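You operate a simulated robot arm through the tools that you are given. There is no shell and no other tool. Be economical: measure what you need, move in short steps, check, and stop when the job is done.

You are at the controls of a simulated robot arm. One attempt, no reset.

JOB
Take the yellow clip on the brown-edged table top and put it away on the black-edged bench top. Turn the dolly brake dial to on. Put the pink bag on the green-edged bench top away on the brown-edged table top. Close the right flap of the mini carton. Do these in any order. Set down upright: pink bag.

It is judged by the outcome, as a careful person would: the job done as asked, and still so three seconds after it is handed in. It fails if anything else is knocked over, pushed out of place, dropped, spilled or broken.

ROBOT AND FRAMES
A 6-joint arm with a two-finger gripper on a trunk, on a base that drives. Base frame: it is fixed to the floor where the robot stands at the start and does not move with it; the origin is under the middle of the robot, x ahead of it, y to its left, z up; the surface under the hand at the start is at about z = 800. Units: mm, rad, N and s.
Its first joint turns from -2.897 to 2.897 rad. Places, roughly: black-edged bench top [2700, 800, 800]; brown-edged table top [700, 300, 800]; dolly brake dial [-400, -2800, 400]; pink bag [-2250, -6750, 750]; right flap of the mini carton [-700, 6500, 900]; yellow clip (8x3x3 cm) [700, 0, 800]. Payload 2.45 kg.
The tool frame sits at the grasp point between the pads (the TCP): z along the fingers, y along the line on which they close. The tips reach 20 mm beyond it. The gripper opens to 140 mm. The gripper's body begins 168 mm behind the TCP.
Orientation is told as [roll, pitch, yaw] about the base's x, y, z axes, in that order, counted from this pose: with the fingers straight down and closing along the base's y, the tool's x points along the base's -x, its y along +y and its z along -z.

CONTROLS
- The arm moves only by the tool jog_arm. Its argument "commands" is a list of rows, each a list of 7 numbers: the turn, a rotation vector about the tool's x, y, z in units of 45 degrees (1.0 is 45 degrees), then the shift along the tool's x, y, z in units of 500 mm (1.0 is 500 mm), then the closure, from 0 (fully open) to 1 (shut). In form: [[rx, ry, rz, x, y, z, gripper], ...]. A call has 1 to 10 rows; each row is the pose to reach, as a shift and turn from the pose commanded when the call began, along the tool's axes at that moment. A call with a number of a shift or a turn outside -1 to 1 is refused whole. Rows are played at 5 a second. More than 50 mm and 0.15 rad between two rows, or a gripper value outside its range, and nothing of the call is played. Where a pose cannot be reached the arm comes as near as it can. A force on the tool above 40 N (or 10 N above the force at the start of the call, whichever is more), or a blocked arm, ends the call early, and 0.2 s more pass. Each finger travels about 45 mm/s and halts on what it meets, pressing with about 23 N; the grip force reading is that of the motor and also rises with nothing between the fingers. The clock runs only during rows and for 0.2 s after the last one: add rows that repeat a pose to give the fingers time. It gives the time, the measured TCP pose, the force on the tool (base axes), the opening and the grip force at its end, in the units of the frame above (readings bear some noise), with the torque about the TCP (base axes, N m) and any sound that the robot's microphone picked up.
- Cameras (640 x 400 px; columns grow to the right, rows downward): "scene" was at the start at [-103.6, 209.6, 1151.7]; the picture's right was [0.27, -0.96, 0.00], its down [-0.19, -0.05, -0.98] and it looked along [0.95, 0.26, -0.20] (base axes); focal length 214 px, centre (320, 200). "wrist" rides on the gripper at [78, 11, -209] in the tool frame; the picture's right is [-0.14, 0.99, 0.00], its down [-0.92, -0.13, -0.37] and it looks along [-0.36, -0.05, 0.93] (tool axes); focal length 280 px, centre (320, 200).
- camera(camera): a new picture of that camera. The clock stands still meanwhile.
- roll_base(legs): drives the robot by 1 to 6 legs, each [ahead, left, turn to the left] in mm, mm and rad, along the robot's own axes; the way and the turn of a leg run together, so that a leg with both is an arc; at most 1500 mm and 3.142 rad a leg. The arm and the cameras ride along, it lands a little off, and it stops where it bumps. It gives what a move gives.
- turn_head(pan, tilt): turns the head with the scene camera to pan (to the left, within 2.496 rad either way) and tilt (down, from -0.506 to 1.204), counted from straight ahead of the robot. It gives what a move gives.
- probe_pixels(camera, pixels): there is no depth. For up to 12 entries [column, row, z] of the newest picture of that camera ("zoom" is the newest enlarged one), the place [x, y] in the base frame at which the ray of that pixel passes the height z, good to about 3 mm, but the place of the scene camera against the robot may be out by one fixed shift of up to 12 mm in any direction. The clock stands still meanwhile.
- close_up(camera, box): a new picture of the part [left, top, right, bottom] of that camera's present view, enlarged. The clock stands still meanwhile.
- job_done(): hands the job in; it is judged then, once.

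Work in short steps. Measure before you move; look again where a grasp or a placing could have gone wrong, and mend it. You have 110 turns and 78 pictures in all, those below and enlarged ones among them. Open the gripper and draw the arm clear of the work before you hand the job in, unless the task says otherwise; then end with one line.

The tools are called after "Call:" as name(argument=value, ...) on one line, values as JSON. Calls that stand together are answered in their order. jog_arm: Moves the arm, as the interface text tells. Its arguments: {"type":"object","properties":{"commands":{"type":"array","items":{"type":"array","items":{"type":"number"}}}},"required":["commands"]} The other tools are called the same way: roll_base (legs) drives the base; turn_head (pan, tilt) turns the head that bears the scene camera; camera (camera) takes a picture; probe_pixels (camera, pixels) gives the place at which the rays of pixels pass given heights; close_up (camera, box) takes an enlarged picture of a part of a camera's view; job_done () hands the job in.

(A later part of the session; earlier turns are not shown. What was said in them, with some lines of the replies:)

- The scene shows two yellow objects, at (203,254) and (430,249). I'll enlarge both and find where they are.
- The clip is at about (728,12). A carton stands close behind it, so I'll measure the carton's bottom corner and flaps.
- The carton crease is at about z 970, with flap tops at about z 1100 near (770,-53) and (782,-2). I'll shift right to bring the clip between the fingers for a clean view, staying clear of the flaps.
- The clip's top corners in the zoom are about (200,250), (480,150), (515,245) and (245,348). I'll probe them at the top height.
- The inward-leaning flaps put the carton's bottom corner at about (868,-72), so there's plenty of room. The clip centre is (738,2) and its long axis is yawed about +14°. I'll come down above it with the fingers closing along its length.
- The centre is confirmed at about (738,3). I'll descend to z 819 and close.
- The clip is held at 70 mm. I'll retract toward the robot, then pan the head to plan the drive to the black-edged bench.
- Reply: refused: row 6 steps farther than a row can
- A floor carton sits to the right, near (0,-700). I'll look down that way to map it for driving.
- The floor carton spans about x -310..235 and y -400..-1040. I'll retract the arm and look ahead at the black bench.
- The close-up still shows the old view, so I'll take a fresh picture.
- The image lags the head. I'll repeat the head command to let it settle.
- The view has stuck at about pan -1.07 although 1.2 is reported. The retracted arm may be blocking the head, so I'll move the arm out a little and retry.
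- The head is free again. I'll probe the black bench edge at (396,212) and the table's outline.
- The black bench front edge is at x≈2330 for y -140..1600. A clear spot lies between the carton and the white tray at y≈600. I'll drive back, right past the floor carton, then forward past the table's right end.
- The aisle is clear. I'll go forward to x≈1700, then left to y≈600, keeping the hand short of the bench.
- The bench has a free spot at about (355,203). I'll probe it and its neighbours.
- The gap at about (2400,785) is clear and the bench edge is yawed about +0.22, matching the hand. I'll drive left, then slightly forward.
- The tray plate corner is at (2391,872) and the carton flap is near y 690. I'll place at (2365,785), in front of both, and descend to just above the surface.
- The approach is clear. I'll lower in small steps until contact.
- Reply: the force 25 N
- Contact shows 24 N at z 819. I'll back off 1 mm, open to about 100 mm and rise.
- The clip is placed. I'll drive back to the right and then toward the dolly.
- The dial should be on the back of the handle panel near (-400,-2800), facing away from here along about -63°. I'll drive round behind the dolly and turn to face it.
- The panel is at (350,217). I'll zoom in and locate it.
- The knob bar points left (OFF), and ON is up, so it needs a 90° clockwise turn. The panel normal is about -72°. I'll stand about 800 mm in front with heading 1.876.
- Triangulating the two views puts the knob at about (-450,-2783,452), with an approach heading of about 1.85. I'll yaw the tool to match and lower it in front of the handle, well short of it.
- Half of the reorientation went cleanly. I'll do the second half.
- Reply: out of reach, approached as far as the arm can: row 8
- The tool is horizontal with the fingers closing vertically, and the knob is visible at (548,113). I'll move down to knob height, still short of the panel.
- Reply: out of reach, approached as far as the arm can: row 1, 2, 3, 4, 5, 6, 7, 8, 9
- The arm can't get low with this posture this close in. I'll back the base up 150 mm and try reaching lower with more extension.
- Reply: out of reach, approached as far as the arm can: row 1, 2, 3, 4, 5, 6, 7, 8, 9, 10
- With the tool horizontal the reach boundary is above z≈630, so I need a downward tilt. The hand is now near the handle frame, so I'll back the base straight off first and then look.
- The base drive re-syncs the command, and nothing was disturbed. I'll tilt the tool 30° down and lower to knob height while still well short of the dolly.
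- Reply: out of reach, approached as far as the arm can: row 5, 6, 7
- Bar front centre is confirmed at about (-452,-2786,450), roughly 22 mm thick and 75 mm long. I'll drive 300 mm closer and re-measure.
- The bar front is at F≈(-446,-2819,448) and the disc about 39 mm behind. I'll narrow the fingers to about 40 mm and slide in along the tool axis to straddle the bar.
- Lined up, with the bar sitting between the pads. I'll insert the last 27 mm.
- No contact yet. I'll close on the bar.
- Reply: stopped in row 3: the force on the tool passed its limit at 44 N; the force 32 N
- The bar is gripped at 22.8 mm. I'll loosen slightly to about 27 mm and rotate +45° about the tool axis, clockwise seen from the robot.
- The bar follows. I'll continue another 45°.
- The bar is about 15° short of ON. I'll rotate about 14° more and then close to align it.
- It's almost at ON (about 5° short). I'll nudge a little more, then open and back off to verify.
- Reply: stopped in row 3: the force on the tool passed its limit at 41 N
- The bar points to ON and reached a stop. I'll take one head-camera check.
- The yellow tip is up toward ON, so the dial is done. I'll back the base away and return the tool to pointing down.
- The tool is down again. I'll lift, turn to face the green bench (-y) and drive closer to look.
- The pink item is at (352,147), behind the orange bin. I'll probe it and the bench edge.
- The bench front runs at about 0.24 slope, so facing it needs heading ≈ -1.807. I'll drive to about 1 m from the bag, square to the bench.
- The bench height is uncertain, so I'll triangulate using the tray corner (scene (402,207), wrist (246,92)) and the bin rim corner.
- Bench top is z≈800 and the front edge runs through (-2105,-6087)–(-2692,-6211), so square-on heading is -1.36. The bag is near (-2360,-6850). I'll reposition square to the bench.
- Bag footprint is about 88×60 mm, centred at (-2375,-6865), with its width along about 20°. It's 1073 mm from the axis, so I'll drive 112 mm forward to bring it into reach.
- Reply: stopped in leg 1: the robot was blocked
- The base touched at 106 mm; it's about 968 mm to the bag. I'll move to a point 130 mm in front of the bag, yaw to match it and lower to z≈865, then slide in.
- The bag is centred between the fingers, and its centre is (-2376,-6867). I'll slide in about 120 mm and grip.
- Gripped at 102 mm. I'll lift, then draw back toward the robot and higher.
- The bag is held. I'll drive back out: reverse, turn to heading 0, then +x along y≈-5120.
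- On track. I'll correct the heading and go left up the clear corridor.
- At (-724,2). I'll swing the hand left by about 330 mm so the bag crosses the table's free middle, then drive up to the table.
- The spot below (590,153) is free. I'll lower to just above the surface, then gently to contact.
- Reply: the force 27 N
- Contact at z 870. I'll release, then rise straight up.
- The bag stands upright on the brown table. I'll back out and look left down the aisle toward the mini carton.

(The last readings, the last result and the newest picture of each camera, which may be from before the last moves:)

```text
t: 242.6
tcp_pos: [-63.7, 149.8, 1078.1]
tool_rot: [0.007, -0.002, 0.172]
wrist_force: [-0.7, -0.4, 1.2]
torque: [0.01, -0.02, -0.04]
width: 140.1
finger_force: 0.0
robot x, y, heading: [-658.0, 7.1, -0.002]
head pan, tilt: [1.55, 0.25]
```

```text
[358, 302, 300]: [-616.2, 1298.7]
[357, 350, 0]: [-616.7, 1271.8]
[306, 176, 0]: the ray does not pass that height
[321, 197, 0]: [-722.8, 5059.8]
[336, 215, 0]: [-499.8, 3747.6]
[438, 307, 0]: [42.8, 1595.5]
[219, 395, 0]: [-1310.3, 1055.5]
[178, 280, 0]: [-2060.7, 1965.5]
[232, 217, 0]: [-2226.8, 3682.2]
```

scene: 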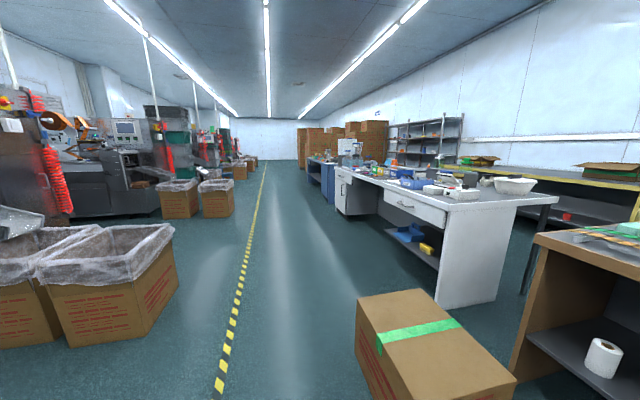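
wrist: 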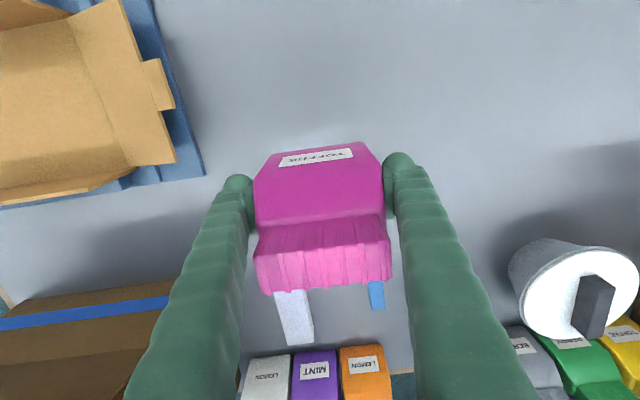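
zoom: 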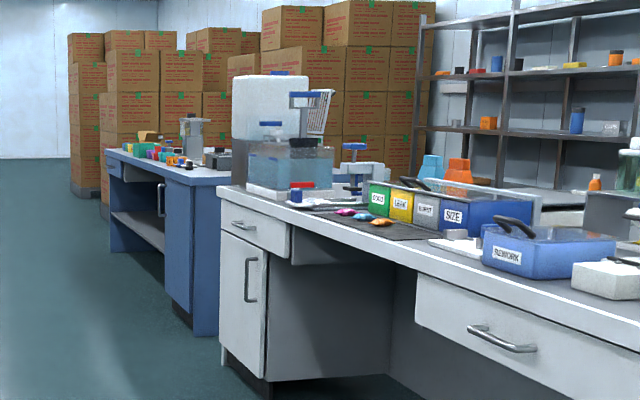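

The mini carton is on the blue desk (zoom (148,137)). I'll pass the floor box by driving left along x≈-1400.

Call:
roll_base(legs=[[-740, 0, 0], [0, 1500, 0], [0, 1500, 0]])

```text
t: 245.1
tcp_pos: [-450.7, 155.2, 1078.5]
tool_rot: [0.006, -0.005, 0.174]
wrist_force: [-0.4, 0.2, 0.0]
torque: [0.03, 0.01, 0.01]
width: 140.0
finger_force: 0.0
robot x, y, heading: [-1039.4, 11.1, 0.004]
head pan, tilt: [1.55, 0.25]
stopped in leg 1: the robot was blocked; the commanded pose is now the measured one
```

I was blocked at x=-1039 by something behind. I'll step forward a little and look.

Call:
roll_base(legs=[[60, 0, 0]])

Call:
turn_head(pan=2.45, tilt=0.6)

Call:
camera(camera="scene")

```text
t: 246.1
tcp_pos: [-391.0, 155.2, 1079.4]
tool_rot: [0.005, -0.003, 0.171]
wrist_force: [-0.7, 0.7, -0.3]
torque: [-0.01, -0.04, 0.0]
width: 139.9
finger_force: 0.0
robot x, y, heading: [-982.5, 13.2, 0.001]
head pan, tilt: [1.55, 0.25]
```

```text
t: 247.3
tcp_pos: [-391.1, 154.6, 1079.5]
tool_rot: [0.004, -0.003, 0.173]
wrist_force: [0.2, 0.5, -0.1]
torque: [-0.01, 0.0, 0.01]
width: 140.1
finger_force: 0.1
robot x, y, heading: [-983.3, 17.0, 0.002]
head pan, tilt: [2.45, 0.6]
```

```text
14 pictures are left
```

scene: 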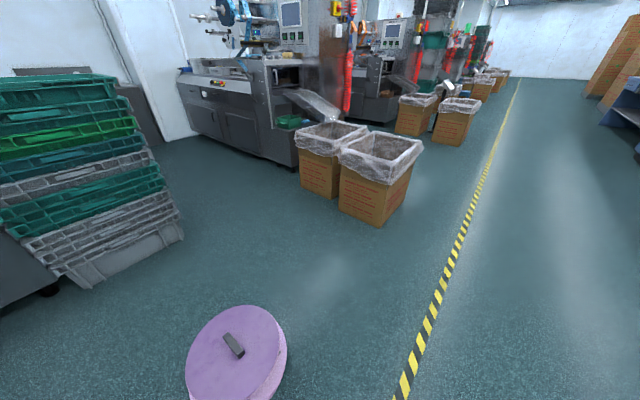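

Call:
probe_pixels(camera="scene", pixels=[[285, 340, 300], [250, 308, 300], [285, 340, 500], [375, 222, 0], [405, 380, 0], [280, 400, 0]])

```text
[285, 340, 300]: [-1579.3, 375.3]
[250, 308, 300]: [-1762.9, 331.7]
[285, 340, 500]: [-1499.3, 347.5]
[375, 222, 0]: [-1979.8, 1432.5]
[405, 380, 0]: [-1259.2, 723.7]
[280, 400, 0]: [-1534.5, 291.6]
```

The tub sits at about (-1600,250), well left. I'll drive left on x≈-1040 past the floor box, then swing out to x≈-1380.

Call:
roll_base(legs=[[-55, 420, 0], [0, 1400, 0], [-340, 700, 0]])

```text
t: 260.2
tcp_pos: [-783.5, 2650.4, 1078.1]
tool_rot: [0.005, -0.004, 0.16]
wrist_force: [-0.4, 1.0, 0.3]
torque: [-0.01, -0.05, 0.01]
width: 139.8
finger_force: 0.0
robot x, y, heading: [-1377.6, 2517.9, -0.011]
head pan, tilt: [2.45, 0.6]
```

Call:
roll_base(legs=[[0, 1500, 0.011], [0, 1500, 0], [0, 500, 0]])

Call:
turn_head(pan=0.6, tilt=0.45)

Call:
camera(camera="scene")

```text
t: 277.3
tcp_pos: [-722.9, 6168.1, 1079.4]
tool_rot: [0.005, -0.004, 0.151]
wrist_force: [0.2, -0.1, 0.2]
torque: [0.01, 0.0, 0.04]
width: 140.1
finger_force: 0.0
robot x, y, heading: [-1320.9, 6040.7, -0.022]
head pan, tilt: [2.45, 0.6]
```

```text
t: 279.1
tcp_pos: [-724.2, 6167.9, 1078.7]
tool_rot: [0.007, -0.003, 0.149]
wrist_force: [-0.5, -1.4, 0.2]
torque: [0.01, 0.0, 0.01]
width: 140.1
finger_force: 0.1
robot x, y, heading: [-1321.7, 6037.0, -0.024]
head pan, tilt: [0.6, 0.45]
```

```text
13 pictures are left
```

scene: 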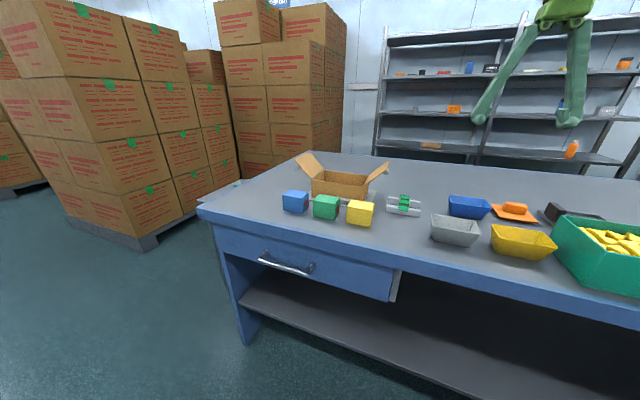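

The mini carton is at (340,180) with its left and right flaps flared. I'll zoom in on it.

Call:
close_up(camera="scene", box=[270, 135, 420, 235])

Call:
probe_pixels(camera="scene", pixels=[[312, 195, 800], [367, 199, 800], [367, 186, 850], [312, 177, 850], [369, 180, 850], [315, 171, 850], [389, 166, 890], [297, 158, 890], [300, 212, 800], [375, 224, 800], [198, 212, 800]])

```text
4.00 times, centred on (345, 185) of scene
```

zoom: 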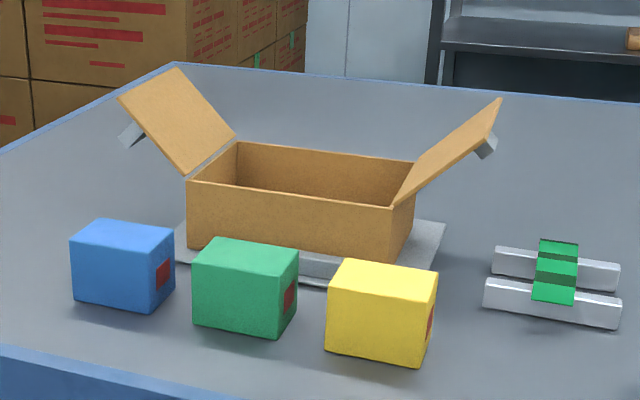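

```text
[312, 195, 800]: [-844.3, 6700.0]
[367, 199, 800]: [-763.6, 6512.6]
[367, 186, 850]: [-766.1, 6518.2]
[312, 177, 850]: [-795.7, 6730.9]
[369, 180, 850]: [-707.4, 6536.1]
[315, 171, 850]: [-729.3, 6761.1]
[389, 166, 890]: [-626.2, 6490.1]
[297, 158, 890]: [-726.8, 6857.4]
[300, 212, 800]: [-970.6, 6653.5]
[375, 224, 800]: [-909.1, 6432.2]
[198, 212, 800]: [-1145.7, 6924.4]
```

The carton is rotated about 23° and its right flap hinges near y≈6520. I'll move left, turn to square up with it, and look from above with the wrist camera.

Call:
roll_base(legs=[[0, 365, 0], [0, 0, 0.42]])

Call:
jog_arm(commands=[[0, 0, 0.1, 0.06, -0.08, 0, 0.3], [0, 0, 0.2, 0.12, -0.16, 0, 0.6], [0, 0, 0.22, 0.18, -0.24, 0, 1], [0, 0, 0.22, 0.2, -0.26, 0, 1], [0, 0, 0.22, 0.2, -0.26, 0, 1], [0, 0, 0.22, 0.2, -0.26, 0, 1], [0, 0, 0.22, 0.2, -0.26, 0, 1], [0, 0, 0.22, 0.2, -0.26, 0, 1]])

Call:
camera(camera="wrist")

```text
t: 282.7
tcp_pos: [-822.2, 6766.7, 1078.9]
tool_rot: [0.005, -0.003, 0.576]
wrist_force: [-0.6, 0.8, -0.1]
torque: [-0.03, -0.01, 0.01]
width: 140.0
finger_force: 0.1
robot x, y, heading: [-1311.9, 6405.8, 0.405]
head pan, tilt: [0.6, 0.45]
```

```text
t: 284.5
tcp_pos: [-834.3, 6603.4, 1076.7]
tool_rot: [0.005, 0.0, 0.401]
wrist_force: [0.7, -0.2, -1.1]
torque: [0.01, -0.01, 0.02]
width: 0.2
finger_force: 13.8
robot x, y, heading: [-1310.2, 6398.6, 0.402]
head pan, tilt: [0.6, 0.45]
```

```text
11 pictures are left
```

wrist: 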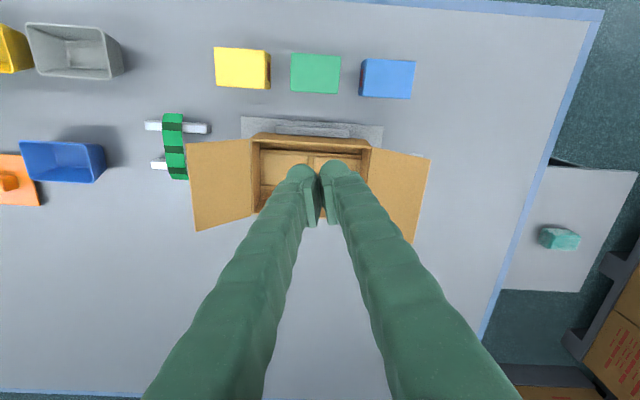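

Call:
probe_pixels(camera="wrist", pixels=[[253, 138, 850], [253, 138, 870], [254, 213, 850], [254, 213, 870], [186, 143, 880], [186, 143, 920], [195, 231, 880], [195, 231, 920], [370, 149, 860], [172, 113, 800], [189, 180, 800], [207, 128, 800]])

Call:
probe_pixels(camera="scene", pixels=[[363.8, 186.3, 850], [363.8, 186.3, 870], [363.8, 186.3, 890], [386, 170.8, 880], [386, 170.8, 920], [386, 170.8, 950], [390, 159.5, 880], [390, 159.5, 920], [390, 159.5, 950]])

Call:
close_up(camera="wrist", box=[140, 90, 400, 250])

```text
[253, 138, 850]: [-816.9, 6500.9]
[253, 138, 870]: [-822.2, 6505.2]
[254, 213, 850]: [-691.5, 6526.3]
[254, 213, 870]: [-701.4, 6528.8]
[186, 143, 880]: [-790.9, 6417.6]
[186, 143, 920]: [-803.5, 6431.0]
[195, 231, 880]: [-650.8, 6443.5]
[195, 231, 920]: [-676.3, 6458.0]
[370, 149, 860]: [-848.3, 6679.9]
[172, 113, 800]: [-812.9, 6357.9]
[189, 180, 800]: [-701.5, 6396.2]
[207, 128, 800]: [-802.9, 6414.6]
```

```text
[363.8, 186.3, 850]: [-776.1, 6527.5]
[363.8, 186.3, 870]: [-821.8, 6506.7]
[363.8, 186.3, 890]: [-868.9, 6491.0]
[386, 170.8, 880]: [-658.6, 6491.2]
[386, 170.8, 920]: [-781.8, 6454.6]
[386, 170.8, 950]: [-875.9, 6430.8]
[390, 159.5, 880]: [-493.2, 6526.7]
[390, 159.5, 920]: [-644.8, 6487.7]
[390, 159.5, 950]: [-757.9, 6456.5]
```

```text
2.46 times, centred on (270, 170) of wrist
```

zoom: 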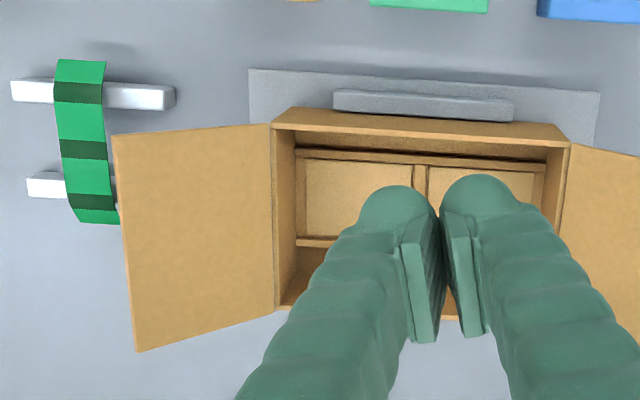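

Triangulated: hinge line from (-822,6506) to (-701,6529) at z≈870, flap about 89 mm long, raised 40° with its tip at z≈928. I'll take the closed fingers outside the flap at hinge mid-length, with tips at z≈890, above the green item.

Call:
jog_arm(commands=[[0, 0, 0.06, -0.004, -0.088, 0, 1], [0, 0, 0.12, -0.008, -0.176, 0, 1], [0, 0, 0.18, -0.012, -0.264, 0, 1], [0, 0, 0.24, -0.016, -0.352, 0, 1], [0, 0, 0.28, -0.019, -0.44, 0, 1], [0, 0, 0.28, -0.019, -0.44, 0.09, 1], [0, 0, 0.28, -0.019, -0.44, 0.18, 1], [0, 0, 0.28, -0.019, -0.44, 0.27, 1], [0, 0, 0.28, -0.019, -0.44, 0.334, 1], [0, 0, 0.28, -0.019, -0.44, 0.334, 1]])

Call:
camera(camera="wrist")

```text
t: 286.7
tcp_pos: [-740.6, 6408.2, 910.2]
tool_rot: [0.005, -0.003, 0.184]
wrist_force: [-0.2, -0.2, -0.7]
torque: [-0.01, 0.0, 0.0]
width: 0.0
finger_force: 23.3
robot x, y, heading: [-1309.4, 6405.4, 0.403]
head pan, tilt: [0.6, 0.45]
```

```text
9 pictures are left
```

wrist: 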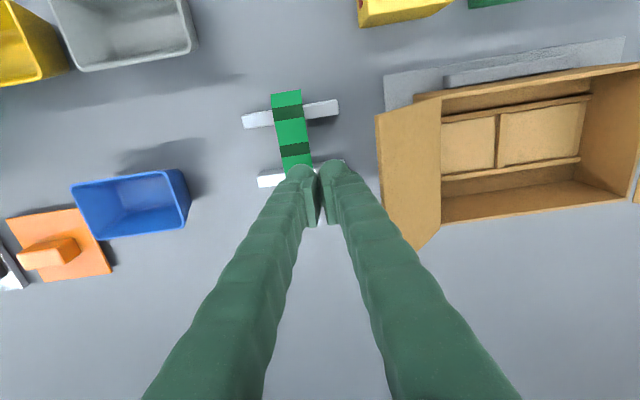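

The fingers are outside the flap. I'll push left slowly in 15 mm rows.

Call:
jog_arm(commands=[[0, 0, 0, 0, 0.04, 0, 1], [0, 0, 0, 0, 0.08, 0, 1], [0, 0, 0, 0, 0.11, 0, 1], [0, 0, 0, 0, 0.14, 0, 1], [0, 0, 0, 0, 0.17, 0, 1], [0, 0, 0, 0, 0.2, 0, 1], [0, 0, 0, 0, 0.23, 0, 1], [0, 0, 0, 0, 0.26, 0, 1], [0, 0, 0, 0, 0.29, 0, 1], [0, 0, 0, 0, 0.32, 0, 1]])

Call:
camera(camera="wrist")

```text
t: 288.9
tcp_pos: [-770.1, 6563.6, 912.0]
tool_rot: [0.006, -0.001, 0.183]
wrist_force: [-0.5, -0.7, -0.8]
torque: [-0.01, -0.02, -0.01]
width: 0.0
finger_force: 22.7
robot x, y, heading: [-1308.9, 6400.2, 0.402]
head pan, tilt: [0.6, 0.45]
```

```text
8 pictures are left
```

wrist: 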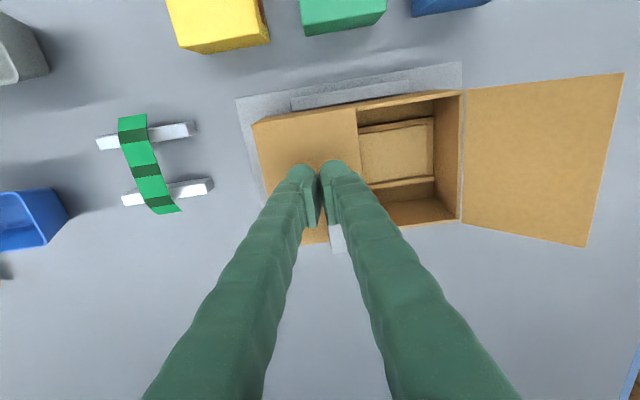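

The flap has folded over the opening. I'll press it down gently until it meets resistance.

Call:
jog_arm(commands=[[0, 0, 0, 0, 0.02, 0.01, 1], [0, 0, 0, 0, 0.03, 0.02, 1], [0, 0, 0, 0, 0.03, 0.028, 1], [0, 0, 0, 0, 0.03, 0.034, 1], [0, 0, 0, 0, 0.03, 0.038, 1], [0, 0, 0, 0, 0.03, 0.042, 1], [0, 0, 0, 0, 0.03, 0.044, 1]])

```text
t: 290.2
tcp_pos: [-772.9, 6577.5, 894.2]
tool_rot: [0.005, -0.003, 0.182]
wrist_force: [-7.2, -1.1, 26.5]
torque: [-0.23, 0.12, -0.04]
width: 6.1
finger_force: 29.2
robot x, y, heading: [-1308.0, 6400.2, 0.404]
head pan, tilt: [0.6, 0.45]
stopped in row 6: the force on the tool passed its limit at 45 N (the readings are from after the stop); the commanded pose is now the measured one
```

The flap is pressed against its stop (tips at z≈874). I'll lift and check.

Call:
jog_arm(commands=[[0, 0, 0, 0, 0, -0.03, 1], [0, 0, 0, 0, 0, -0.1, 1], [0, 0, 0, 0, 0, -0.18, 1], [0, 0, 0, 0, 0, -0.27, 1], [0, 0, 0, 0.06, 0, -0.34, 0.9], [0, 0, 0, 0.14, 0, -0.36, 0.6], [0, 0, 0, 0.22, 0, -0.36, 0.3], [0, 0, 0, 0.22, 0, -0.36, 0]])

Call:
camera(camera="wrist")

Call:
camera(camera="scene")

```text
t: 292.0
tcp_pos: [-879.3, 6555.6, 1070.4]
tool_rot: [0.005, 0.001, 0.184]
wrist_force: [0.0, -0.6, 0.1]
torque: [-0.02, 0.01, 0.02]
width: 82.0
finger_force: 0.1
robot x, y, heading: [-1310.8, 6404.4, 0.404]
head pan, tilt: [0.6, 0.45]
```

```text
7 pictures are left
```

wrist: 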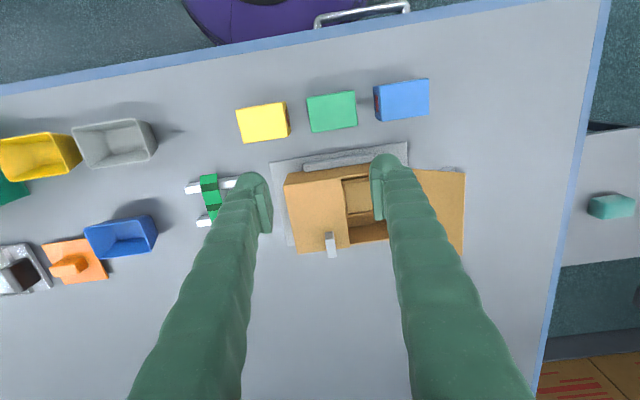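

```text
6 pictures are left
```

scene: 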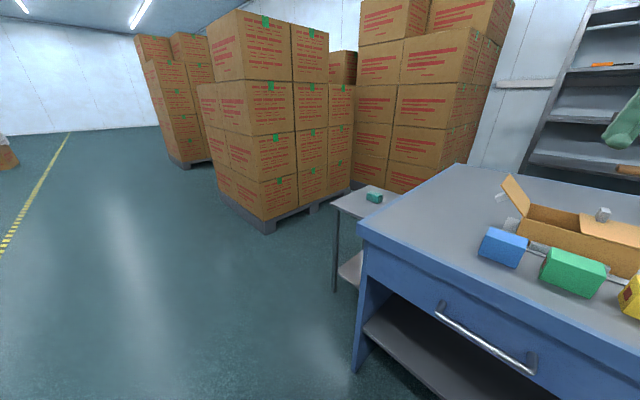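

The right flap is down. I'll pan the head to check it is flat and holding.

Call:
turn_head(pan=0.15, tilt=0.5)

Call:
close_up(camera="scene", box=[240, 120, 440, 245])

```text
t: 292.9
tcp_pos: [-879.5, 6555.1, 1071.4]
tool_rot: [0.006, -0.002, 0.183]
wrist_force: [-0.6, 0.1, 0.5]
torque: [-0.02, 0.0, 0.0]
width: 139.9
finger_force: 0.0
robot x, y, heading: [-1307.8, 6405.7, 0.402]
head pan, tilt: [0.15, 0.499]
```

```text
3.20 times, centred on (340, 182) of scene
```

zoom: 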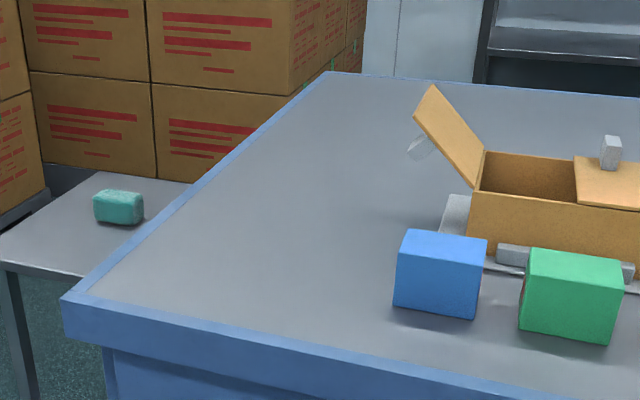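

The right flap lies flat, level with the carton top. I'll back the robot off slightly and hand in.

Call:
roll_base(legs=[[-150, 0, 0]])

Call:
job_done()

```text
t: 294.2
tcp_pos: [-1019.4, 6496.2, 1070.7]
tool_rot: [0.006, 0.001, 0.183]
wrist_force: [0.2, -0.9, -1.1]
torque: [-0.03, 0.0, 0.01]
width: 140.0
finger_force: 0.1
robot x, y, heading: [-1446.6, 6340.7, 0.401]
head pan, tilt: [0.15, 0.499]
```

```text
The job is handed in.
```

All four tasks are handed in: the clip is on the black-edged bench, the brake dial is turned to ON against its stop, the pink bag stands upright on the brown-edged table, and the carton's right flap is closed. The dial's last check was partly hidden by the arm, and the base bumped things twice without visible damage: once at the green bench, once on something behind it I couldn't identify.
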